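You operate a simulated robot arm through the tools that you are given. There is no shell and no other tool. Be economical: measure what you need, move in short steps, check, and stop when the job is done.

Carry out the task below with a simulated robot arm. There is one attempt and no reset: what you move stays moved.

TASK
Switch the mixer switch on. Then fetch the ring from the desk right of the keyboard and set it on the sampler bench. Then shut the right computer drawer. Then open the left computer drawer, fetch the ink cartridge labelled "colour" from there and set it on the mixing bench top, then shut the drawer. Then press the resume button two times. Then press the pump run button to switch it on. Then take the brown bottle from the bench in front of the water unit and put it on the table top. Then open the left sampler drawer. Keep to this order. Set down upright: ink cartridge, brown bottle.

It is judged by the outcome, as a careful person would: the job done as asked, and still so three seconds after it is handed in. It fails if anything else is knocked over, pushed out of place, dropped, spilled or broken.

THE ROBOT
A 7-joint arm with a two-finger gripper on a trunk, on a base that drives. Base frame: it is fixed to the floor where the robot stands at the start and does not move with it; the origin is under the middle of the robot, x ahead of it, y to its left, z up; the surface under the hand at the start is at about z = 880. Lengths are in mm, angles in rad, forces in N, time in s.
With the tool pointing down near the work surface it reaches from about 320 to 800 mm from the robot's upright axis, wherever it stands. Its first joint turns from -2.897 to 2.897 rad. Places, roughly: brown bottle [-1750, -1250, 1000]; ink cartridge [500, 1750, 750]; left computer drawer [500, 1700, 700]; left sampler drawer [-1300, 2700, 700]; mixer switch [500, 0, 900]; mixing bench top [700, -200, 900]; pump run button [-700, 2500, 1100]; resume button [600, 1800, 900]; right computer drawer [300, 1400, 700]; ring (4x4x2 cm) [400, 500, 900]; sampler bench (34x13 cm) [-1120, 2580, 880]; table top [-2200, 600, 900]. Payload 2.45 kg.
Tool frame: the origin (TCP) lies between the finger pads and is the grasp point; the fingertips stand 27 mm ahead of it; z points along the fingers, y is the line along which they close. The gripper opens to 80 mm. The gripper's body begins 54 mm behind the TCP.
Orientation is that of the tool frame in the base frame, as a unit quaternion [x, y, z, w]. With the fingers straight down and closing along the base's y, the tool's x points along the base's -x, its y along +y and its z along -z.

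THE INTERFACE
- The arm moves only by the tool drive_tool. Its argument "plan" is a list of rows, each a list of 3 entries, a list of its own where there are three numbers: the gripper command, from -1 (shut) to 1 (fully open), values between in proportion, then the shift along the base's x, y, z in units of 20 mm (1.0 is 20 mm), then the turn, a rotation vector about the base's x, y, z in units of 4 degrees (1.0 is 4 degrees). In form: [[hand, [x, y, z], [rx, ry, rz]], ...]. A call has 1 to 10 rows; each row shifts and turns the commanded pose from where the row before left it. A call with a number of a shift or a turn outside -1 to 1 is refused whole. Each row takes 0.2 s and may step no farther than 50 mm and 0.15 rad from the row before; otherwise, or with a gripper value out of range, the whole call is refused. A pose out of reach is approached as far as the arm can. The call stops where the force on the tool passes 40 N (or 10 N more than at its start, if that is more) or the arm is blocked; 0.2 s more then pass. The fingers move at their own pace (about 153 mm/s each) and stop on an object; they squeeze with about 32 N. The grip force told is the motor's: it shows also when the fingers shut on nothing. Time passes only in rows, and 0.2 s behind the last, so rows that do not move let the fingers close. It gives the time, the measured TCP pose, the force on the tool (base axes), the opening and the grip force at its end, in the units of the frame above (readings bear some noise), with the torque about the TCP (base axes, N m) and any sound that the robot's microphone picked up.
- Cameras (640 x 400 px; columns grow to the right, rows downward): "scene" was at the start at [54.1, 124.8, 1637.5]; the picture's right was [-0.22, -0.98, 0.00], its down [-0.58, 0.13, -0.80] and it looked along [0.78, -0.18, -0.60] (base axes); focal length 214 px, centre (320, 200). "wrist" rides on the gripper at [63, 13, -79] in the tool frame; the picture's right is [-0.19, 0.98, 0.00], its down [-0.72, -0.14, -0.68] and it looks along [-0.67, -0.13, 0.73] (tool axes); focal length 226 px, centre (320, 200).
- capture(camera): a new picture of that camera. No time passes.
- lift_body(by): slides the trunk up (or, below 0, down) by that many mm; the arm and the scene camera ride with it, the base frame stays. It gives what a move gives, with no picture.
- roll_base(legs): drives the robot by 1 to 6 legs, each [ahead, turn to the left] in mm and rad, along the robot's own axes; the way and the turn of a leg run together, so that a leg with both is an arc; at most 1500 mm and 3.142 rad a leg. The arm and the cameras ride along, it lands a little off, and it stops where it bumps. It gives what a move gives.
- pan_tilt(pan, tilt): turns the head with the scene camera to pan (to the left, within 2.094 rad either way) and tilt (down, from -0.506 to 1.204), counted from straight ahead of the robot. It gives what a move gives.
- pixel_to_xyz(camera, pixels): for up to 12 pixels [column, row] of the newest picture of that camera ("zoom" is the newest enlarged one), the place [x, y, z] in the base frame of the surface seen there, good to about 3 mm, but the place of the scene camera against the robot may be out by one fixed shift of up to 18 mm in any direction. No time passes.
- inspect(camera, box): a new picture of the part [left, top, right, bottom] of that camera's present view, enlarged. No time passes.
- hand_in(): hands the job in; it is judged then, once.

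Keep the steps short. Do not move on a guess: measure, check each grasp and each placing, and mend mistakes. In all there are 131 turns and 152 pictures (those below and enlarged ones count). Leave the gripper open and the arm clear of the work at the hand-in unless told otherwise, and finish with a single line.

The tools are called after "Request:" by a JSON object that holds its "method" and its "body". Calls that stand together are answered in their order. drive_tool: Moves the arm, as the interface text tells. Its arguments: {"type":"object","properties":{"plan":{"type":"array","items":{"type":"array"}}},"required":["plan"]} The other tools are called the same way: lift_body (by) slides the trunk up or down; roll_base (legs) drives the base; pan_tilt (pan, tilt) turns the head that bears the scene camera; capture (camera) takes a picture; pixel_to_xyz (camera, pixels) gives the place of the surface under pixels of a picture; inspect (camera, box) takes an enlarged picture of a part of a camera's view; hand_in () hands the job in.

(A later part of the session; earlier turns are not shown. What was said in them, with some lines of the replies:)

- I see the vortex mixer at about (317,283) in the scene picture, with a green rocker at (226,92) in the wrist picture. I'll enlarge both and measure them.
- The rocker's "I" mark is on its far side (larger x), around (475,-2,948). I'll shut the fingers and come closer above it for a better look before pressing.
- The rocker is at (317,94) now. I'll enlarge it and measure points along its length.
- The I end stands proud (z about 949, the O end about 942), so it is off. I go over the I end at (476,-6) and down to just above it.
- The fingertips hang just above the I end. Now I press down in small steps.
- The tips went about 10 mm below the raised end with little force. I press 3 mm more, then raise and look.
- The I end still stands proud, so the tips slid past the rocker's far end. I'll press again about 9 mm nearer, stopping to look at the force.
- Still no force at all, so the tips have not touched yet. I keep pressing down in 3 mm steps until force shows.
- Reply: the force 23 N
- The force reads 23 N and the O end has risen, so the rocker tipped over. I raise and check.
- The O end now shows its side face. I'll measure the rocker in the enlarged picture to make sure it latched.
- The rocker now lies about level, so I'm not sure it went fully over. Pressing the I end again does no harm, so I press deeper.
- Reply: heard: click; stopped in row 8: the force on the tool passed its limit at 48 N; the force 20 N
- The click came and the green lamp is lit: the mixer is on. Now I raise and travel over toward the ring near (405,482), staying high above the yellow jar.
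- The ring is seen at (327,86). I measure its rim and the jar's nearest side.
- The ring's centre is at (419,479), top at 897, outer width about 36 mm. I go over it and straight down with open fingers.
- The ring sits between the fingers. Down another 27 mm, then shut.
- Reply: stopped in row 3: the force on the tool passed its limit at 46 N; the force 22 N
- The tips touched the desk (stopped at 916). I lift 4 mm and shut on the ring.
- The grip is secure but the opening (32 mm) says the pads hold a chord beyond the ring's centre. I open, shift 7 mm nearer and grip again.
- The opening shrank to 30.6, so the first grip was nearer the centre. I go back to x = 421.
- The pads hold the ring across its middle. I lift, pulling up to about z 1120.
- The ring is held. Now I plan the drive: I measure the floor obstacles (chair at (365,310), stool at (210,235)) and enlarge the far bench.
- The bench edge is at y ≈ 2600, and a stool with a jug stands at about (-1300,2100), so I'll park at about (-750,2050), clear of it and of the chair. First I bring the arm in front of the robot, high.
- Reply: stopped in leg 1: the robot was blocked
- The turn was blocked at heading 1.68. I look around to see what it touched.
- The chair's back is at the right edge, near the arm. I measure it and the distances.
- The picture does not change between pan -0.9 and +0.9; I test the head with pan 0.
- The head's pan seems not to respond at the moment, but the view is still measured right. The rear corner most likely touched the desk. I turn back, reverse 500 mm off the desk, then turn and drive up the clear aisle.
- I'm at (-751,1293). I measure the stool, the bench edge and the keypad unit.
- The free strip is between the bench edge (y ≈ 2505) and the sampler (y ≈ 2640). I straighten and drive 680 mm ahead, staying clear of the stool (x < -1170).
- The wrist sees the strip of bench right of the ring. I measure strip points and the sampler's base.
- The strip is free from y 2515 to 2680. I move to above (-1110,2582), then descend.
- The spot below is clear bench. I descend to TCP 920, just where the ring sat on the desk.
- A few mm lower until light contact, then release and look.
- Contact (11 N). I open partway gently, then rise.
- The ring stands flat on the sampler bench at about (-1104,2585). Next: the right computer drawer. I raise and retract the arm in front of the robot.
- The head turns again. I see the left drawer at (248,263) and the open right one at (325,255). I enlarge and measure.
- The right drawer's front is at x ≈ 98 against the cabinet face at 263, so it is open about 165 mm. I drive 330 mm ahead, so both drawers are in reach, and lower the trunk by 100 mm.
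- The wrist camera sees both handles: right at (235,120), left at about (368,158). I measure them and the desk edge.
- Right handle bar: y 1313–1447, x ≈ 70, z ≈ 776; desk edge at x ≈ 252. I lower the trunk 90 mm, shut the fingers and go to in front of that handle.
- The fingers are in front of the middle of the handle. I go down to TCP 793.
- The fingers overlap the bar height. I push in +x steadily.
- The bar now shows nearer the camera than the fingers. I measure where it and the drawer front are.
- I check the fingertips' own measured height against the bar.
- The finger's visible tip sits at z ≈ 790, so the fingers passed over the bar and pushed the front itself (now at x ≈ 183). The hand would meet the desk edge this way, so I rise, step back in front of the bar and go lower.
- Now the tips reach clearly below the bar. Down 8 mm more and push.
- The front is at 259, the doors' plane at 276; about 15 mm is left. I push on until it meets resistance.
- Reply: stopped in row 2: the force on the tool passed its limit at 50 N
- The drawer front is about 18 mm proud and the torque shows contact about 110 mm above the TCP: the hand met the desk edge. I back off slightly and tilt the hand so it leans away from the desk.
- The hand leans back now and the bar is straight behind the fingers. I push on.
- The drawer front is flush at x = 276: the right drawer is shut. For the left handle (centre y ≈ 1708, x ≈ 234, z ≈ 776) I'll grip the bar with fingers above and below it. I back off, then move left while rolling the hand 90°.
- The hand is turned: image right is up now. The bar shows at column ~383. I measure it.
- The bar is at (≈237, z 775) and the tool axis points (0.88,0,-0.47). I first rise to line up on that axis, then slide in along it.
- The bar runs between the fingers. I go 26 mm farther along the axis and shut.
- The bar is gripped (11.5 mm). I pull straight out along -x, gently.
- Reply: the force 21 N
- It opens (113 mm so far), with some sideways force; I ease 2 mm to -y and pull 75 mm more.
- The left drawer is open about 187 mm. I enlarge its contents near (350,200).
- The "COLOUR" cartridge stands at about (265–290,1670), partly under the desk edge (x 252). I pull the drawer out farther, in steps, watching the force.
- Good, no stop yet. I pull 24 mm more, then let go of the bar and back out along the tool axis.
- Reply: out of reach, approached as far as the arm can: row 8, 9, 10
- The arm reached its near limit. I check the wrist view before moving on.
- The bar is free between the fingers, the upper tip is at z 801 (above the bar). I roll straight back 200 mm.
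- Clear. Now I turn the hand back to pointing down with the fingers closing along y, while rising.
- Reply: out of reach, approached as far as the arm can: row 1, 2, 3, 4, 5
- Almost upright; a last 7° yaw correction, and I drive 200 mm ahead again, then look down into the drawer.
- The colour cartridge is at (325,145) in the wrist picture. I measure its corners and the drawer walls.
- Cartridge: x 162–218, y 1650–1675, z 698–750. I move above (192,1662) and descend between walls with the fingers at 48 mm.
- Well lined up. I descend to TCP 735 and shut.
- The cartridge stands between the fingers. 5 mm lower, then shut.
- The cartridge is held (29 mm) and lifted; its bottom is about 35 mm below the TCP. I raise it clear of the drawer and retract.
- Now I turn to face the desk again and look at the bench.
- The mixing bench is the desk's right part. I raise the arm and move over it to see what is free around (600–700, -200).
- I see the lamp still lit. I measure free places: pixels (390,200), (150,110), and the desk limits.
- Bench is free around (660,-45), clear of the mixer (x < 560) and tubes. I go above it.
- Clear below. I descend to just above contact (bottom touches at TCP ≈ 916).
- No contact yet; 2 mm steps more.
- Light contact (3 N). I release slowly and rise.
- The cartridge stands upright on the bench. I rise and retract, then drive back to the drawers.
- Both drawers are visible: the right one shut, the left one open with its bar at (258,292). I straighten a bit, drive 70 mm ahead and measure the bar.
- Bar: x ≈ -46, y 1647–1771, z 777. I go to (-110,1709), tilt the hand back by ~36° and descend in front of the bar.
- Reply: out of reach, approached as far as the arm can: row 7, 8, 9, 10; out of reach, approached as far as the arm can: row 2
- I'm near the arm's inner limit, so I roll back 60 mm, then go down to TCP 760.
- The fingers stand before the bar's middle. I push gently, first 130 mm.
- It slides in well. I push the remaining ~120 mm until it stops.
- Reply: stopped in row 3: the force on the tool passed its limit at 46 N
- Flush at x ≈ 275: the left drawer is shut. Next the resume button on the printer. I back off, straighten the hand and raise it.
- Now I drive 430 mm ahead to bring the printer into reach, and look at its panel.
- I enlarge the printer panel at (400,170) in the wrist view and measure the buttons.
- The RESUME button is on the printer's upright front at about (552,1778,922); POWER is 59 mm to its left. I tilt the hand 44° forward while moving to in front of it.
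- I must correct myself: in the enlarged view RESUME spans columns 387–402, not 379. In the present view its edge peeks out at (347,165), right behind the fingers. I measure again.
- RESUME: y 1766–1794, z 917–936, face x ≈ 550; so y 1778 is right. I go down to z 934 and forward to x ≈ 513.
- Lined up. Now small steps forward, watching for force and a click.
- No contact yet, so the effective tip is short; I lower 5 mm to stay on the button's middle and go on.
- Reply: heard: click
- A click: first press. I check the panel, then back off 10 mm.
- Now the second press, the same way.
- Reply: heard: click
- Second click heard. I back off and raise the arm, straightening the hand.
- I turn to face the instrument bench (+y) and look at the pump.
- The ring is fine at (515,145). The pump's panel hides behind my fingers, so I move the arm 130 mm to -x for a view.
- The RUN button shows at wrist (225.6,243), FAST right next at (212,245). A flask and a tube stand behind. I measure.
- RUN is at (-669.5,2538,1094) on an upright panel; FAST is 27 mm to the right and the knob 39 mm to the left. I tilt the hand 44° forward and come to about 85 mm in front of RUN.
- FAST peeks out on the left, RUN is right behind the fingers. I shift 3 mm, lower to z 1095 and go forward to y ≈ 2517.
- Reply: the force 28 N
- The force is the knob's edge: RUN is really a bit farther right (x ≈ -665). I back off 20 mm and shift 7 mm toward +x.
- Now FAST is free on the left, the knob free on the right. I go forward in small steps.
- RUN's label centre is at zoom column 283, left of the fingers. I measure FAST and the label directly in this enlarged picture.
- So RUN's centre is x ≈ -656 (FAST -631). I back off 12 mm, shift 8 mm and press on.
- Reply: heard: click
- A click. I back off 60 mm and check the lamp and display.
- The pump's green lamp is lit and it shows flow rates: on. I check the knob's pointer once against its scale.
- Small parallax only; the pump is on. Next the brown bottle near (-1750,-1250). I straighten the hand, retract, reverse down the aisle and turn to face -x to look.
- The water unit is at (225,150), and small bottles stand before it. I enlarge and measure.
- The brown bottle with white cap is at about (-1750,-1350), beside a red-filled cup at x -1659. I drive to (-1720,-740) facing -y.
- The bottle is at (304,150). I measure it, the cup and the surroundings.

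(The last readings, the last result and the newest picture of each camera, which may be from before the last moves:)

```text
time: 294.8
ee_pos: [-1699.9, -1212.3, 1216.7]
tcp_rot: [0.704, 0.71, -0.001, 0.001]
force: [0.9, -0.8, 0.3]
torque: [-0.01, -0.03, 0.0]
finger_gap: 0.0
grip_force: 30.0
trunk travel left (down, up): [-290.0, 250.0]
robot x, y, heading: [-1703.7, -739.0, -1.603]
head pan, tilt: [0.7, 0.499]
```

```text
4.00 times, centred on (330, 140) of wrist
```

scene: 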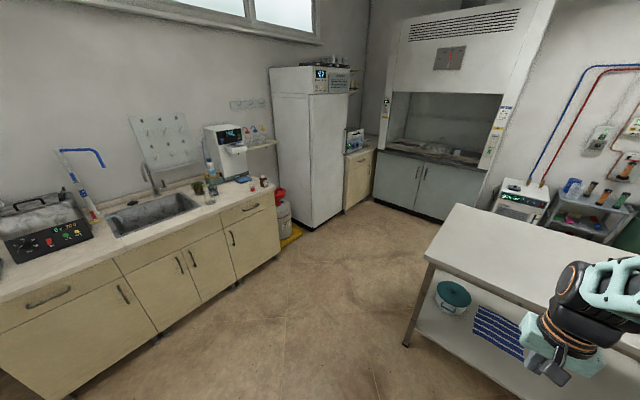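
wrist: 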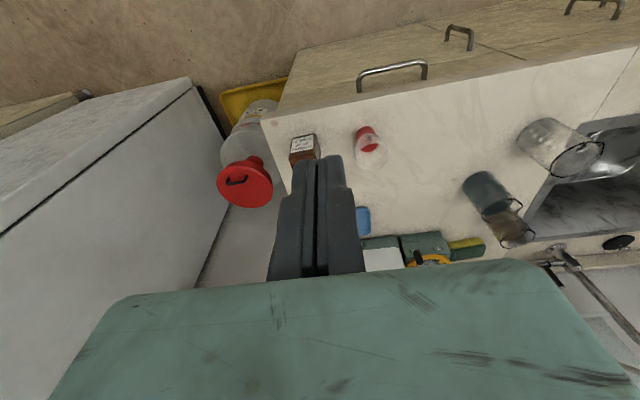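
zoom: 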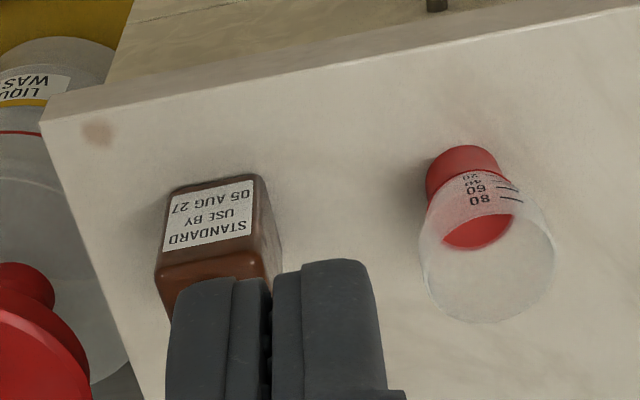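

Bottle: square, x -1783…-1738, front face y ≈ -1351, so its centre is about (-1760,-1373). I open the hand, go over it and partway down.

Request:
{"method": "drive_tool", "body": {"plan": [[1, [-0.375, -1, 0], [0, 0, 0]], [1, [-0.375, -1, 0], [0, 0, 0]], [1, [-0.375, -1, 0], [0, 0, 0]], [1, [-0.375, -1, 0], [0, 0, 0]], [1, [-0.375, -1, 0], [0, 0, 0]], [1, [-0.375, -1, 0], [0, 0, 0]], [1, [-0.375, -1, -1], [0, 0, 0]], [1, [-0.375, -1, -1], [0, 0, 0]], [1, [0, 0, -1], [0, 0, 0]], [1, [0, 0, -1], [0, 0, 0]]]}}

Request:
{"method": "drive_tool", "body": {"plan": [[1, [0, 0, -1], [0, 0, 0]], [1, [0, 0, -1], [0, 0, 0]], [1, [0, 0, -1], [0, 0, 0]], [1, [0, 0, 0], [0, 0, 0]]]}}

Request:
{"method": "capture", "body": {"camera": "wrist"}}

Request:
{"method": "pixel_to_xyz", "body": {"camera": "wrist", "pixels": [[320, 100], [300, 130], [340, 130], [320, 150], [320, 170], [300, 110], [340, 110]]}}

```text
time: 297.0
ee_pos: [-1761.5, -1375.5, 1138.8]
tcp_rot: [0.703, 0.711, 0.0, 0.001]
force: [-0.1, -0.6, 0.9]
torque: [0.01, 0.0, 0.0]
finger_gap: 80.1
grip_force: 0.0
trunk travel left (down, up): [-290.0, 250.0]
robot x, y, heading: [-1704.5, -737.3, -1.605]
head pan, tilt: [0.7, 0.499]
```

```text
time: 298.0
ee_pos: [-1759.4, -1373.6, 1074.8]
tcp_rot: [0.704, 0.71, 0.0, 0.001]
force: [-0.7, 0.8, 0.6]
torque: [-0.03, 0.01, -0.03]
finger_gap: 80.0
grip_force: 0.0
trunk travel left (down, up): [-290.0, 250.0]
robot x, y, heading: [-1706.4, -738.2, -1.602]
head pan, tilt: [0.7, 0.499]
```

```text
39 pictures are left
```

wrist: 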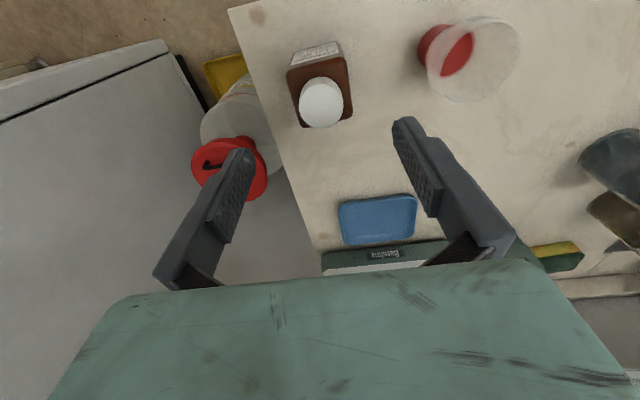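

```text
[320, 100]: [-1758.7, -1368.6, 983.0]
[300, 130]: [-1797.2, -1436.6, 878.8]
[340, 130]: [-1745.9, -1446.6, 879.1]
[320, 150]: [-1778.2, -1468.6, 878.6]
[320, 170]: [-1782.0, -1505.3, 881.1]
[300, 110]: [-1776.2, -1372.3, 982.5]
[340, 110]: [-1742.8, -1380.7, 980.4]
```

The cap top is at z 983, centred under the TCP. I descend to TCP 940 (hand just above the cap), then grip the body.

Request:
{"method": "drive_tool", "body": {"plan": [[1, [0, 0, -1], [0, 0, 0]], [1, [0, 0, -1], [0, 0, 0]], [1, [0, 0, -1], [0, 0, 0]], [1, [0, 0, -1], [0, 0, 0]], [1, [0, 0, -1], [0, 0, 0]], [1, [0, 0, -1], [0, 0, 0]], [1, [0, 0, -0.7], [0, 0, 0]], [1, [0, 0, 0], [0, 0, 0]]]}}

Request:
{"method": "capture", "body": {"camera": "wrist"}}

```text
time: 299.8
ee_pos: [-1761.5, -1373.4, 942.7]
tcp_rot: [0.705, 0.71, 0.0, 0.001]
force: [0.2, 0.5, -0.4]
torque: [0.01, -0.01, -0.02]
finger_gap: 79.8
grip_force: 0.0
trunk travel left (down, up): [-290.0, 250.0]
robot x, y, heading: [-1699.2, -738.0, -1.606]
head pan, tilt: [0.7, 0.499]
```

```text
38 pictures are left
```

wrist: 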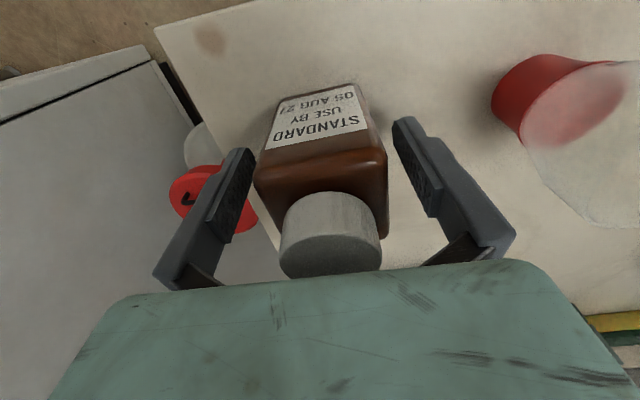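

The bottle body is between the fingers. I shut and lift a little.

Request:
{"method": "drive_tool", "body": {"plan": [[0.4, [0, 0, 0], [0, 0, 0]], [-1, [0, 0, 0], [0, 0, 0]], [-1, [0, 0, 0], [0, 0, 0]], [-1, [0, 0, 0], [0, 0, 0]], [-1, [0, 0, 0.4], [0, 0, 0]], [-1, [0, 0, 0.6], [0, 0, 0]], [-1, [0, 0, 1], [0, 0, 0]]]}}

Request:
{"method": "capture", "body": {"camera": "wrist"}}

```text
time: 301.4
ee_pos: [-1760.3, -1373.6, 982.1]
tcp_rot: [0.704, 0.71, 0.0, 0.0]
force: [-0.1, -0.4, -1.7]
torque: [0.02, -0.01, 0.03]
finger_gap: 49.4
grip_force: 32.1
trunk travel left (down, up): [-290.0, 250.0]
robot x, y, heading: [-1705.4, -740.1, -1.61]
head pan, tilt: [0.7, 0.499]
```

```text
37 pictures are left
```

wrist: 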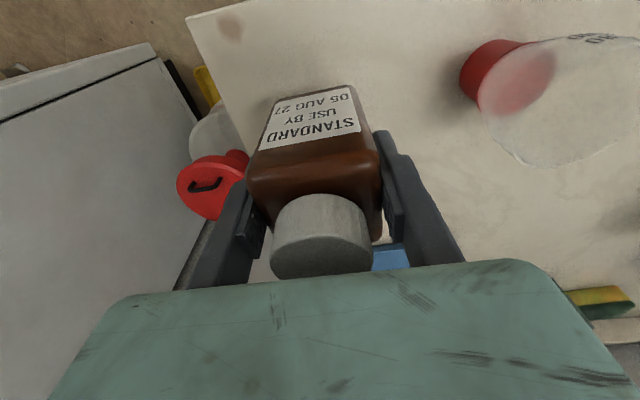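

The bottle is held upright (49 mm); its bottom is about 62 mm below the TCP. I raise, retract and drive to the table's +x side.

Request:
{"method": "drive_tool", "body": {"plan": [[-1, [0, 0, 1], [0, 0, 0]], [-1, [0, 0, 1], [0, 0, 0]], [-1, [0, 0, 1], [0, 0, 0]], [-1, [0, 0, 1], [0, 0, 0]], [-1, [0, 0.5, 1], [0, 0, 0]], [-1, [0.5, 1, 1], [0, 0, 0]], [-1, [0.5, 1, 1], [0, 0, 0]], [-1, [0.5, 1, 1], [0, 0, 0]], [-1, [0.5, 1, 1], [0, 0, 0]], [-1, [0.5, 1, 1], [0, 0, 0]]]}}

Request:
{"method": "drive_tool", "body": {"plan": [[-1, [0.3, 1, 0], [0, 0, 0]], [-1, [0.3, 1, 0], [0, 0, 0]], [-1, [0, 1, 0], [0, 0, 0]]]}}

Request:
{"method": "roll_base", "body": {"legs": [[0, 2.82], [1432, 0], [0, 1.93]]}}

Request:
{"method": "capture", "body": {"camera": "wrist"}}

```text
time: 303.6
ee_pos: [-1712.4, -1260.4, 1187.4]
tcp_rot: [0.704, 0.71, -0.001, 0.0]
force: [-0.8, 1.2, -1.9]
torque: [-0.01, -0.01, 0.01]
finger_gap: 49.6
grip_force: 31.9
trunk travel left (down, up): [-290.0, 250.0]
robot x, y, heading: [-1706.7, -739.7, -1.608]
head pan, tilt: [0.7, 0.499]
```

```text
time: 304.4
ee_pos: [-1699.6, -1202.2, 1182.3]
tcp_rot: [0.703, 0.711, 0.0, 0.0]
force: [-0.2, -0.4, -2.3]
torque: [0.0, -0.01, 0.0]
finger_gap: 49.5
grip_force: 31.8
trunk travel left (down, up): [-290.0, 250.0]
robot x, y, heading: [-1700.1, -740.8, -1.6]
head pan, tilt: [0.7, 0.499]
```

```text
time: 323.2
ee_pos: [-1560.8, 614.8, 1183.3]
tcp_rot: [1.0, -0.004, 0.0, 0.001]
force: [-0.5, -0.6, -2.7]
torque: [-0.02, -0.03, -0.01]
finger_gap: 49.6
grip_force: 31.6
trunk travel left (down, up): [-290.0, 250.0]
robot x, y, heading: [-1096.4, 612.4, 3.094]
head pan, tilt: [0.7, 0.499]
```

```text
36 pictures are left
```

wrist: 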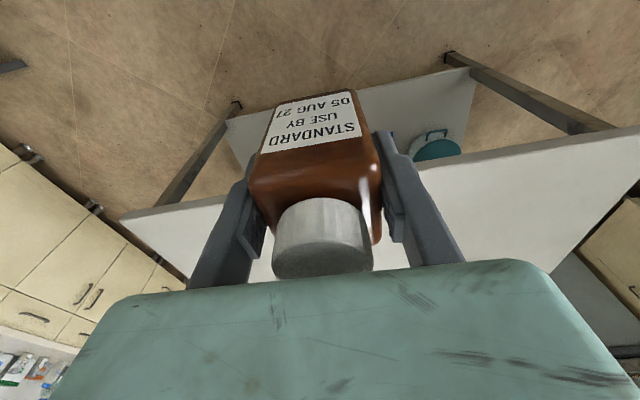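

The bottle is still upright. I measure the table top and edge.

Request:
{"method": "pixel_to_xyz", "body": {"camera": "wrist", "pixels": [[180, 235], [500, 200], [450, 172], [200, 210], [550, 180], [420, 265], [258, 262]]}}

Request:
{"method": "roll_base", "body": {"legs": [[220, 0.04]]}}

```text
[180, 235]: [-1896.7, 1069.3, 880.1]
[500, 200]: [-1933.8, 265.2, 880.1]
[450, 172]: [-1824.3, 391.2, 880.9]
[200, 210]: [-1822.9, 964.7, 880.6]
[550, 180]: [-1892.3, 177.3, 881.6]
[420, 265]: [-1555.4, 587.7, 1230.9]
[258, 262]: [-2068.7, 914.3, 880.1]
```

```text
time: 324.9
ee_pos: [-1783.5, 600.0, 1181.2]
tcp_rot: [1.0, 0.018, 0.0, 0.0]
force: [-0.5, -0.3, -2.3]
torque: [0.01, 0.01, -0.02]
finger_gap: 49.5
grip_force: 32.1
trunk travel left (down, up): [-290.0, 250.0]
robot x, y, heading: [-1319.3, 616.5, 3.134]
head pan, tilt: [0.7, 0.499]
```

The table top is at z 880, edge at x ≈ -1815, and empty. I go over (-1960,600) and descend to just above contact (TCP ≈ 942).

Request:
{"method": "drive_tool", "body": {"plan": [[-1, [-1, 0, 0], [0, 0, 0]], [-1, [-1, 0, 0], [0, 0, 0]], [-1, [-1, 0, 0], [0, 0, 0]], [-1, [-1, 0, 0], [0, 0, 0]], [-1, [-1, 0, 0], [0, 0, 0]], [-1, [-1, 0, 0], [0, 0, 0]], [-1, [-1, 0, -1], [0, 0, 0]], [-1, [-1, 0, -1], [0, 0, 0]], [-1, [-1, 0, -1], [0, 0, 0]], [-1, [0, 0, -1], [0, 0, 0]]]}}

Request:
{"method": "drive_tool", "body": {"plan": [[-1, [0, 0, -1], [0, 0, 0]], [-1, [0, 0, -1], [0, 0, 0]], [-1, [0, 0, -1], [0, 0, 0]], [-1, [0, 0, -1], [0, 0, 0]], [-1, [0, 0, -1], [0, 0, 0]], [-1, [0, 0, -1], [0, 0, 0]], [-1, [0, 0, -1], [0, 0, 0]], [-1, [0, 0, -0.4], [0, 0, 0]], [-1, [0, 0, 0], [0, 0, 0]]]}}

Request:
{"method": "drive_tool", "body": {"plan": [[-1, [0, 0, -0.1], [0, 0, 0]], [-1, [0, 0, 0], [0, 0, 0]]]}}

```text
time: 327.1
ee_pos: [-1965.0, 603.1, 1105.2]
tcp_rot: [1.0, 0.019, -0.001, 0.0]
force: [0.5, 0.7, -1.4]
torque: [0.0, -0.01, -0.01]
finger_gap: 49.4
grip_force: 32.1
trunk travel left (down, up): [-290.0, 250.0]
robot x, y, heading: [-1316.3, 615.0, 3.137]
head pan, tilt: [0.7, 0.499]
```

```text
time: 329.1
ee_pos: [-1962.3, 600.9, 954.8]
tcp_rot: [1.0, 0.018, -0.001, 0.0]
force: [-0.1, -0.3, -1.8]
torque: [-0.02, 0.01, -0.02]
finger_gap: 49.4
grip_force: 31.9
trunk travel left (down, up): [-290.0, 250.0]
robot x, y, heading: [-1319.0, 619.8, 3.14]
head pan, tilt: [0.7, 0.499]
```

```text
time: 329.7
ee_pos: [-1962.9, 600.7, 953.0]
tcp_rot: [1.0, 0.019, 0.001, 0.0]
force: [-0.6, 0.7, -1.8]
torque: [0.01, -0.03, 0.0]
finger_gap: 49.3
grip_force: 31.8
trunk travel left (down, up): [-290.0, 250.0]
robot x, y, heading: [-1318.4, 619.9, 3.14]
head pan, tilt: [0.7, 0.499]
```

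Still free (-1.8 N is the bottle's weight). I lower in 2 mm steps over the last 10 mm.

Request:
{"method": "drive_tool", "body": {"plan": [[-1, [0, 0, -0.15], [0, 0, 0]], [-1, [0, 0, -0.1], [0, 0, 0]], [-1, [0, 0, -0.1], [0, 0, 0]], [-1, [0, 0, 0], [0, 0, 0]]]}}

Request:
{"method": "drive_tool", "body": {"plan": [[-1, [0, 0, -0.1], [0, 0, 0]], [-1, [0, 0, -0.1], [0, 0, 0]], [-1, [0, 0, 0], [0, 0, 0]]]}}

```text
time: 330.7
ee_pos: [-1961.8, 599.0, 944.6]
tcp_rot: [1.0, 0.018, -0.001, 0.0]
force: [-0.2, -0.4, -2.2]
torque: [0.01, 0.0, 0.02]
finger_gap: 49.4
grip_force: 32.3
trunk travel left (down, up): [-290.0, 250.0]
robot x, y, heading: [-1319.4, 620.0, 3.137]
head pan, tilt: [0.7, 0.499]
```

```text
time: 331.5
ee_pos: [-1962.6, 600.8, 940.7]
tcp_rot: [1.0, 0.019, 0.0, -0.001]
force: [0.0, -0.5, -2.2]
torque: [0.04, 0.04, -0.01]
finger_gap: 49.7
grip_force: 31.8
trunk travel left (down, up): [-290.0, 250.0]
robot x, y, heading: [-1316.2, 615.4, 3.134]
head pan, tilt: [0.7, 0.499]
```

Request:
{"method": "drive_tool", "body": {"plan": [[-1, [0, 0, -0.08], [0, 0, 0]], [-1, [0, 0, -0.08], [0, 0, 0]], [-1, [0, 0, 0], [0, 0, 0]]]}}

Request:
{"method": "capture", "body": {"camera": "wrist"}}

```text
time: 332.3
ee_pos: [-1962.3, 600.5, 941.6]
tcp_rot: [1.0, 0.019, -0.004, 0.0]
force: [-2.2, -3.2, 27.1]
torque: [-0.06, -0.4, -0.08]
finger_gap: 49.0
grip_force: 31.6
trunk travel left (down, up): [-290.0, 250.0]
robot x, y, heading: [-1323.2, 616.8, 3.135]
head pan, tilt: [0.7, 0.499]
```

```text
35 pictures are left
```

wrist: 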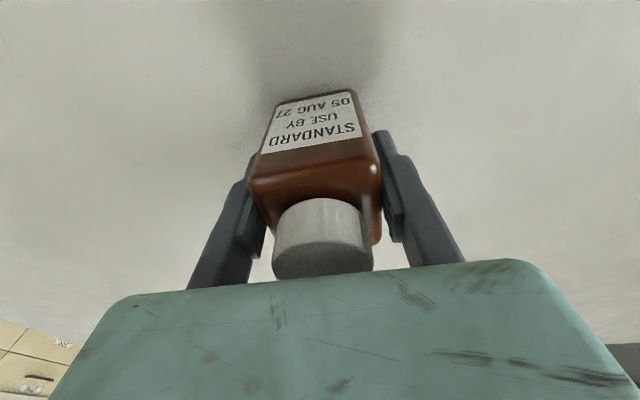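

Firm contact (27 N). I ease up 1.5 mm, open slowly, and rise.

Request:
{"method": "drive_tool", "body": {"plan": [[-1, [0, 0, 0.07], [0, 0, 0]], [0.3, [0, 0, 0], [0, 0, 0]], [0.5, [0, 0, 0], [0, 0, 0]], [1, [0, 0, 0], [0, 0, 0]], [1, [0, 0, 0.5], [0, 0, 0]], [1, [0, 0, 1], [0, 0, 0]], [1, [0, 0, 1], [0, 0, 0]], [1, [0, 0, 1], [0, 0, 0]], [1, [0, 0, 1], [0, 0, 0]], [1, [0, 0, 1], [0, 0, 0]]]}}

Request:
{"method": "capture", "body": {"camera": "wrist"}}

```text
time: 334.5
ee_pos: [-1963.4, 600.5, 1050.1]
tcp_rot: [1.0, 0.018, -0.002, 0.001]
force: [0.8, -0.1, 0.2]
torque: [0.01, 0.0, 0.01]
finger_gap: 79.9
grip_force: 0.0
trunk travel left (down, up): [-290.0, 250.0]
robot x, y, heading: [-1320.7, 620.1, 3.139]
head pan, tilt: [0.7, 0.499]
```

```text
34 pictures are left
```

wrist: 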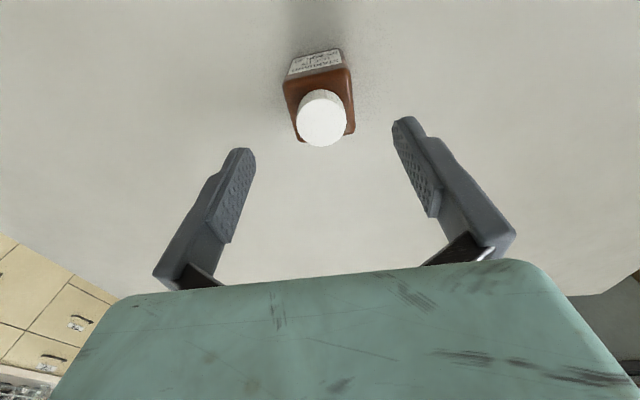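

The bottle stands upright on the table. Last: the left sampler drawer. I raise and retract, then drive to about (-1310,1750) facing +y, stopping short of the stool (y 2063), and lower the trunk.

Request:
{"method": "drive_tool", "body": {"plan": [[1, [0, 0, 1], [0, 0, 0]], [1, [0, 0, 1], [0, 0, 0]], [1, [0.5, 0, 1], [0, 0, 0]], [0, [1, 0, 1], [0, 0, 0]], [0, [1, 0, 1], [0, 0, 0]], [0, [1, 0, 1], [0, 0, 0]], [0, [1, 0, 1], [0, 0, 0]], [0, [1, 0, 0], [0, 0, 0]], [0, [1, 0, 0], [0, 0, 0]], [0, [1, 0, 0], [0, 0, 0]]]}}

Request:
{"method": "drive_tool", "body": {"plan": [[0, [1, 0, 0], [0, 0, 0]], [0, [1, 0, 0], [0, 0, 0]], [-0.1, [0, 0, 0], [0, 0, 0]]]}}

Request:
{"method": "roll_base", "body": {"legs": [[0, -1.57], [1120, 0]]}}

Request:
{"method": "lift_body", "body": {"by": -130}}

Request:
{"method": "capture", "body": {"camera": "wrist"}}

```text
time: 336.7
ee_pos: [-1812.8, 599.3, 1190.4]
tcp_rot: [1.0, 0.019, -0.001, 0.0]
force: [0.5, -0.7, -0.3]
torque: [-0.02, -0.02, -0.01]
finger_gap: 39.8
grip_force: 0.0
trunk travel left (down, up): [-290.0, 250.0]
robot x, y, heading: [-1318.6, 614.4, 3.141]
head pan, tilt: [0.7, 0.499]
```

```text
time: 337.5
ee_pos: [-1772.2, 601.2, 1191.5]
tcp_rot: [1.0, 0.018, -0.001, 0.0]
force: [1.2, 0.4, 0.5]
torque: [0.01, 0.0, -0.04]
finger_gap: 35.9
grip_force: 0.2
trunk travel left (down, up): [-290.0, 250.0]
robot x, y, heading: [-1320.2, 617.7, 3.138]
head pan, tilt: [0.7, 0.499]
```

```text
time: 347.2
ee_pos: [-1359.0, 2208.6, 1191.6]
tcp_rot: [0.728, -0.685, 0.0, 0.0]
force: [0.5, 0.6, -0.2]
torque: [0.02, -0.01, -0.01]
finger_gap: 36.0
grip_force: 0.0
trunk travel left (down, up): [-290.0, 250.0]
robot x, y, heading: [-1327.6, 1751.8, 1.596]
head pan, tilt: [0.7, 0.499]
```

```text
time: 348.8
ee_pos: [-1358.7, 2208.4, 1060.1]
tcp_rot: [0.728, -0.685, 0.0, 0.0]
force: [-0.1, 0.1, -0.2]
torque: [-0.02, 0.01, 0.01]
finger_gap: 36.0
grip_force: 0.1
trunk travel left (down, up): [-160.0, 380.0]
robot x, y, heading: [-1333.8, 1754.0, 1.596]
head pan, tilt: [0.7, 0.499]
```

```text
33 pictures are left
```

wrist: 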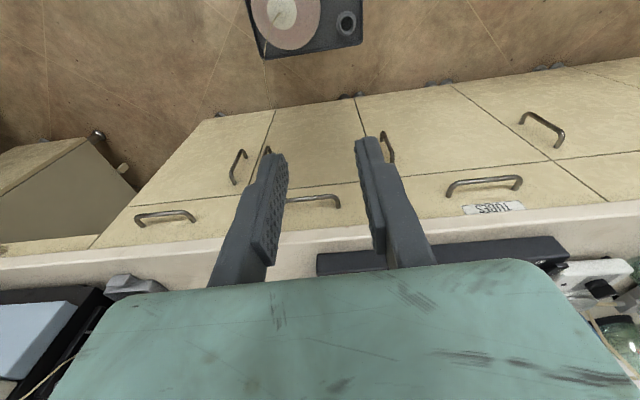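

Three drawer handles are seen; the sampler's two are at (165,215) and (313,200), so the left one (x ≈ -1300) is at (313,200). I measure it.

Request:
{"method": "pixel_to_xyz", "body": {"camera": "wrist", "pixels": [[300, 199], [313, 197], [326, 196], [338, 205], [338, 201], [150, 216], [485, 182], [320, 230], [335, 178], [313, 213], [284, 20], [345, 25]]}}

Request:
{"method": "inspect", "body": {"camera": "wrist", "box": [250, 160, 378, 240]}}

```text
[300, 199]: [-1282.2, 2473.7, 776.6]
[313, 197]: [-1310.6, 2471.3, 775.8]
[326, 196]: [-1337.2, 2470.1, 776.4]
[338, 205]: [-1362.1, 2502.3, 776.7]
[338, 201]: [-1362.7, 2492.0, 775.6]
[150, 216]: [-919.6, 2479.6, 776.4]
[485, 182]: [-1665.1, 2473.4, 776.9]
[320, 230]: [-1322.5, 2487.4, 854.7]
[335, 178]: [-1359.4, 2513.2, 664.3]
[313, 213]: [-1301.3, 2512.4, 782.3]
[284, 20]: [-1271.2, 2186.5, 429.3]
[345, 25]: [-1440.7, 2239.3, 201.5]
```

```text
5.00 times, centred on (314, 200) of wrist
```

zoom: 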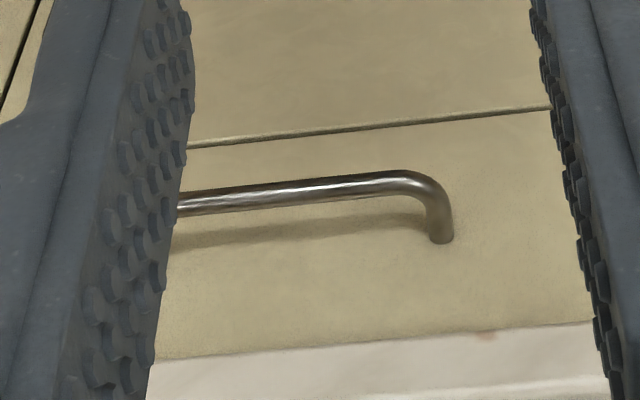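

Bar: x -1364…-1232, y ≈ 2474, z 776, face y ≈ 2513 — the same build as before. I roll and tilt the hand the same way while approaching (fingers open 36 mm).

Request:
{"method": "drive_tool", "body": {"plan": [[-0.1, [0.15, 0.3, -0.5], [1, 0.03, -1]], [-0.1, [0.15, 0.3, -0.5], [1, 0.09, -1]], [-0.1, [0.15, 0.3, -0.5], [1, 0.15, -0.99]], [-0.1, [0.15, 0.3, -0.5], [1, 0.2, -0.98]], [-0.1, [0.15, 0.3, -0.5], [1, 0.26, -0.96]], [-0.1, [0.15, 0.3, -0.5], [1, 0.39, -0.97]], [-0.1, [0.15, 0.3, -0.5], [1, 0.48, -0.99]], [-0.1, [0.15, 0.3, -0.5], [1, 0.55, -0.95]], [-0.1, [0.15, 0.3, -0.5], [1, 0.64, -0.95]], [-0.1, [0.15, 0.3, -0.5], [1, 0.74, -0.95]]]}}

Request:
{"method": "drive_tool", "body": {"plan": [[-0.1, [0.15, 0.3, -0.5], [1, 0.84, -0.93]], [-0.1, [0.15, 0.3, -0.5], [1, 0.935, -0.9]], [-0.1, [0.15, 0.3, -0.5], [1, 0.996, -0.836]], [-0.1, [0.15, 0.3, -0.5], [1, 0.97, -0.705]], [-0.1, [0.15, 0.3, -0.5], [1, 0.975, -0.61]], [-0.1, [0.15, 0.3, -0.5], [0.5, 0.962, -0.533]], [-0.1, [0.15, 0.3, -0.5], [0, 0.989, -0.526]], [-0.1, [0.15, 0.3, -0.5], [0, 0.989, -0.526]], [-0.1, [0.15, 0.3, -0.5], [0, 0.989, -0.526]], [-0.1, [0.15, 0.3, -0.5], [0, 0.989, -0.526]]]}}

Request:
{"method": "drive_tool", "body": {"plan": [[-0.1, [0.05, 0, 0], [0, 0.86, -0.457]], [-0.1, [0, 0, 0], [0, 0, 0]]]}}

Request:
{"method": "capture", "body": {"camera": "wrist"}}

```text
time: 351.0
ee_pos: [-1329.5, 2265.7, 962.4]
tcp_rot: [-0.404, 0.849, 0.305, 0.151]
force: [0.3, -0.3, 1.3]
torque: [0.0, 0.0, 0.0]
finger_gap: 36.0
grip_force: 0.0
trunk travel left (down, up): [-160.0, 380.0]
robot x, y, heading: [-1331.1, 1754.5, 1.593]
head pan, tilt: [0.7, 0.499]
```

```text
time: 353.2
ee_pos: [-1297.8, 2326.2, 861.3]
tcp_rot: [-0.029, 0.859, 0.511, 0.019]
force: [0.0, 0.2, -0.9]
torque: [0.0, 0.01, 0.02]
finger_gap: 36.0
grip_force: 0.1
trunk travel left (down, up): [-160.0, 380.0]
robot x, y, heading: [-1331.1, 1753.3, 1.592]
head pan, tilt: [0.7, 0.499]
```

```text
time: 353.8
ee_pos: [-1297.0, 2328.5, 861.5]
tcp_rot: [0.0, 0.859, 0.511, 0.002]
force: [0.9, 0.8, 0.4]
torque: [-0.01, -0.01, 0.0]
finger_gap: 36.1
grip_force: 0.0
trunk travel left (down, up): [-160.0, 380.0]
robot x, y, heading: [-1334.7, 1755.1, 1.593]
head pan, tilt: [0.7, 0.499]
```

```text
31 pictures are left
```

wrist: 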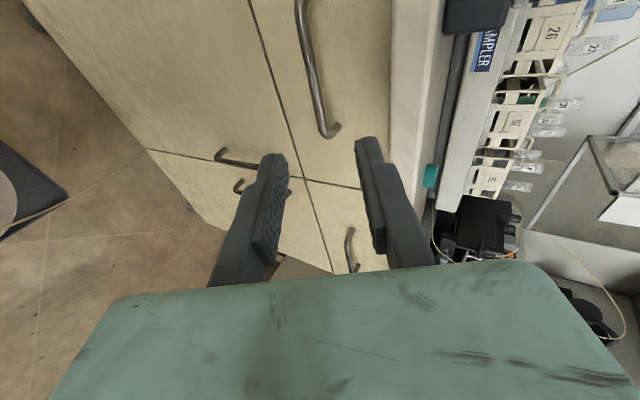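

The orientation is right (61.5° tilt). The bar lies ahead between the fingers. I slide 134 mm along the tool axis with an 8 mm correction, and check.

Request:
{"method": "drive_tool", "body": {"plan": [[-0.1, [0, 0.78, -0.66], [0, 0, 0]], [-0.1, [0, 0.78, -0.66], [0, 0, 0]], [-0.1, [0, 0.879, -0.477], [0, 0, 0]], [-0.1, [0, 0.879, -0.477], [0, 0, 0]], [-0.1, [0, 0.879, -0.477], [0, 0, 0]], [-0.1, [0, 0.879, -0.477], [0, 0, 0]], [-0.1, [0, 0.6, -0.33], [0, 0, 0]], [-0.1, [0, 0, 0], [0, 0, 0]]]}}

Request:
{"method": "capture", "body": {"camera": "wrist"}}

Request:
{"method": "pixel_to_xyz", "body": {"camera": "wrist", "pixels": [[270, 158], [363, 142]]}}

```text
time: 355.6
ee_pos: [-1299.9, 2443.2, 790.0]
tcp_rot: [-0.001, 0.859, 0.512, 0.002]
force: [0.3, -0.5, -0.8]
torque: [0.02, 0.0, -0.02]
finger_gap: 36.0
grip_force: 0.1
trunk travel left (down, up): [-160.0, 380.0]
robot x, y, heading: [-1331.1, 1755.6, 1.593]
head pan, tilt: [0.7, 0.499]
```

```text
30 pictures are left
```

wrist: 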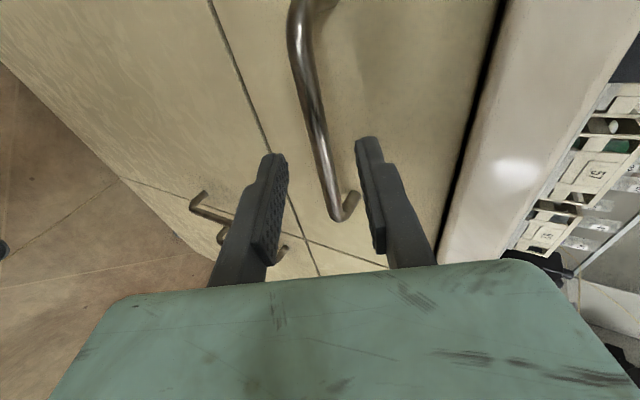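

```text
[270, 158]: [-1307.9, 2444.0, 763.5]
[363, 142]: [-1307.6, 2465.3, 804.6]
```

Same picture as at the other drawer. I go 28 mm farther along the axis, shut, and pull out gently.

Request:
{"method": "drive_tool", "body": {"plan": [[-0.1, [0, 0.75, -0.4], [0, 0, 0]], [-0.1, [0, 0.5, -0.28], [0, 0, 0]], [-0.1, [0, 0, 0], [0, 0, 0]], [-1, [0, 0, 0], [0, 0, 0]], [-1, [0, 0, 0], [0, 0, 0]], [-1, [0, 0, 0], [0, 0, 0]]]}}

Request:
{"method": "drive_tool", "body": {"plan": [[-1, [0, -0.3, 0], [0, 0, 0]], [-1, [0, -0.6, 0], [0, 0, 0]], [-1, [0, -0.6, 0], [0, 0, 0]], [-1, [0, -0.6, 0], [0, 0, 0]], [-1, [0, -0.6, 0], [0, 0, 0]], [-1, [0, -0.6, 0], [0, 0, 0]], [-1, [0, -0.6, 0], [0, 0, 0]], [-1, [0, -0.6, 0], [0, 0, 0]], [-1, [0, -0.6, 0], [0, 0, 0]], [-1, [0, -0.6, 0], [0, 0, 0]]]}}

Request:
{"method": "capture", "body": {"camera": "wrist"}}

```text
time: 357.0
ee_pos: [-1298.9, 2469.4, 776.4]
tcp_rot: [0.0, 0.859, 0.511, 0.002]
force: [-0.1, -0.2, -2.2]
torque: [-0.05, -0.05, -0.06]
finger_gap: 11.2
grip_force: 38.4
trunk travel left (down, up): [-160.0, 380.0]
robot x, y, heading: [-1335.4, 1755.8, 1.594]
head pan, tilt: [0.7, 0.499]
```

```text
time: 359.2
ee_pos: [-1298.0, 2350.6, 776.9]
tcp_rot: [-0.001, 0.859, 0.512, 0.002]
force: [-9.7, -1.1, 11.5]
torque: [0.12, -0.08, -0.26]
finger_gap: 11.2
grip_force: 38.3
trunk travel left (down, up): [-160.0, 380.0]
robot x, y, heading: [-1332.5, 1753.6, 1.594]
head pan, tilt: [0.7, 0.499]
```

```text
29 pictures are left
```

wrist: 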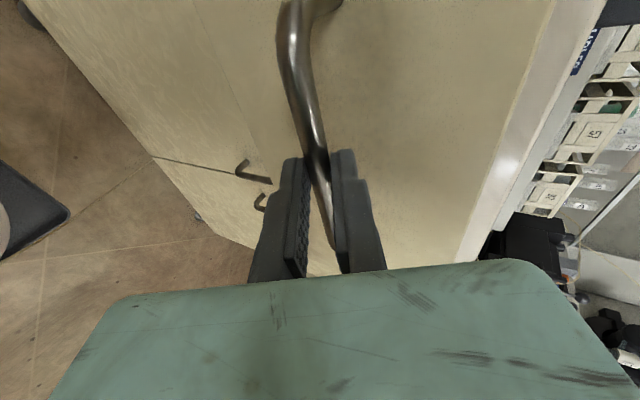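

It opens (119 mm). I pull 90 mm more, let go and back out along the tool axis, then rise.

Request:
{"method": "drive_tool", "body": {"plan": [[-1, [0, -0.6, 0], [0, 0, 0]], [-1, [0, -0.6, 0], [0, 0, 0]], [-1, [0, -0.6, 0], [0, 0, 0]], [-1, [0, -0.6, 0], [0, 0, 0]], [-1, [0, -0.6, 0], [0, 0, 0]], [-1, [0, -0.6, 0], [0, 0, 0]], [-1, [0, -0.6, 0], [0, 0, 0]], [-1, [0, -0.4, 0], [0, 0, 0]], [-1, [0, 0, 0], [0, 0, 0]]]}}

Request:
{"method": "drive_tool", "body": {"plan": [[-0.1, [0, 0, 0], [0, 0, 0]], [-0.1, [0, 0, 0], [0, 0, 0]], [-0.1, [0, -0.44, 0.24], [0, 0, 0]], [-0.1, [0, -0.879, 0.477], [0, 0, 0]], [-0.1, [0, -0.879, 0.477], [0, 0, 0]], [-0.1, [0, -0.7, 0.4], [0, 0, 0]], [-0.1, [0, 0, 0], [0, 0, 0]]]}}

Request:
{"method": "capture", "body": {"camera": "wrist"}}

```text
time: 361.2
ee_pos: [-1297.2, 2260.9, 776.1]
tcp_rot: [0.0, 0.859, 0.512, 0.003]
force: [1.3, -0.3, 19.4]
torque: [0.24, 0.05, 0.12]
finger_gap: 11.1
grip_force: 38.3
trunk travel left (down, up): [-160.0, 380.0]
robot x, y, heading: [-1330.0, 1755.0, 1.596]
head pan, tilt: [0.7, 0.499]
```

```text
time: 362.8
ee_pos: [-1297.2, 2205.2, 807.4]
tcp_rot: [0.0, 0.86, 0.511, 0.002]
force: [0.1, 0.3, -0.5]
torque: [-0.02, 0.02, -0.03]
finger_gap: 36.0
grip_force: 0.1
trunk travel left (down, up): [-160.0, 380.0]
robot x, y, heading: [-1334.5, 1756.6, 1.593]
head pan, tilt: [0.7, 0.499]
```

```text
28 pictures are left
```

wrist: 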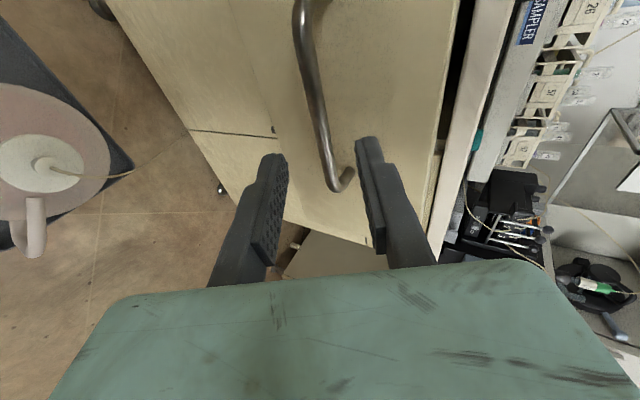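

The drawer is open about 208 mm and the fingers are clear of the bar. I roll 350 mm straight back, raise the arm, open the hand and take a last look.

Request:
{"method": "roll_base", "body": {"legs": [[-350, 0]]}}

Request:
{"method": "drive_tool", "body": {"plan": [[1, [0, 0, 1], [0, 0, 0]], [1, [0, 0, 1], [0, 0, 0]], [1, [0, 0, 1], [0, 0, 0]], [1, [0, 0, 1], [0, 0, 0]]]}}

Request:
{"method": "pan_tilt", "body": {"pan": 0.4, "tilt": 0.6}}

Request:
{"method": "capture", "body": {"camera": "scene"}}

Request:
{"method": "capture", "body": {"camera": "wrist"}}

```text
time: 365.1
ee_pos: [-1290.5, 1853.1, 808.1]
tcp_rot: [-0.002, 0.859, 0.511, 0.002]
force: [-0.3, -0.3, -0.1]
torque: [-0.02, -0.02, -0.02]
finger_gap: 36.0
grip_force: 0.0
trunk travel left (down, up): [-160.0, 380.0]
robot x, y, heading: [-1323.0, 1402.0, 1.593]
head pan, tilt: [0.7, 0.499]
```

```text
time: 366.1
ee_pos: [-1286.6, 1865.3, 877.4]
tcp_rot: [-0.002, 0.859, 0.512, 0.001]
force: [-1.0, 0.6, -0.4]
torque: [-0.01, -0.01, 0.02]
finger_gap: 80.5
grip_force: 0.0
out of reach, approached as far as the arm can: row 3, 4
trunk travel left (down, up): [-160.0, 380.0]
robot x, y, heading: [-1326.7, 1404.9, 1.592]
head pan, tilt: [0.7, 0.499]
```

```text
time: 366.9
ee_pos: [-1288.4, 1864.8, 877.9]
tcp_rot: [0.0, 0.859, 0.511, 0.001]
force: [0.5, 0.1, 1.0]
torque: [0.05, 0.03, 0.01]
finger_gap: 79.8
grip_force: 0.0
trunk travel left (down, up): [-160.0, 380.0]
robot x, y, heading: [-1319.3, 1401.1, 1.59]
head pan, tilt: [0.4, 0.6]
```

```text
27 pictures are left
```

scene: 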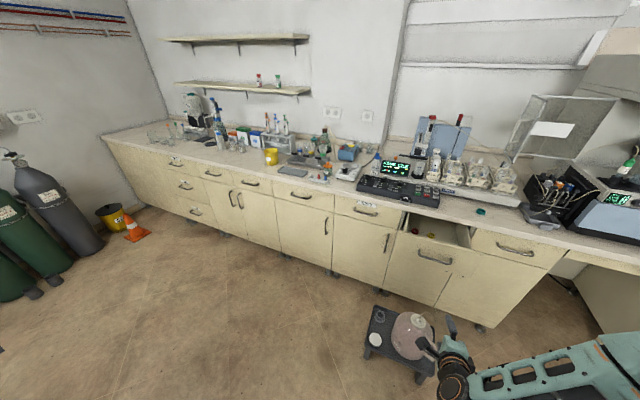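

```text
26 pictures are left
```

wrist: 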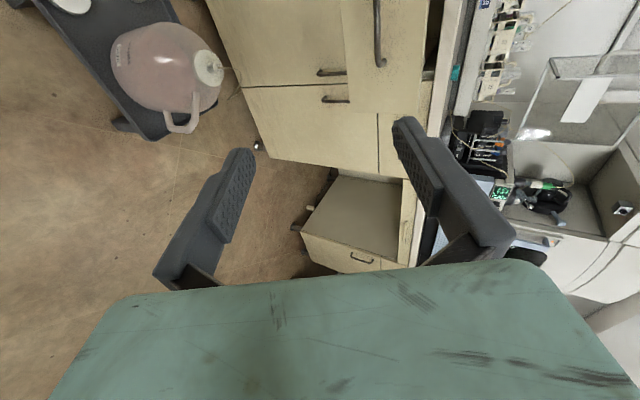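

The left sampler drawer stands open, the ring is still on the bench, the pump display is lit and the jug is untouched. The gripper is open and clear, so I hand in.

Request:
{"method": "hand_in", "body": {}}

```text
The job is handed in.
```

All eight steps are done in the order asked and handed in; while I was finding the pump's run button the fingers pressed the pump's rpm knob, which may have turned it a few degrees.
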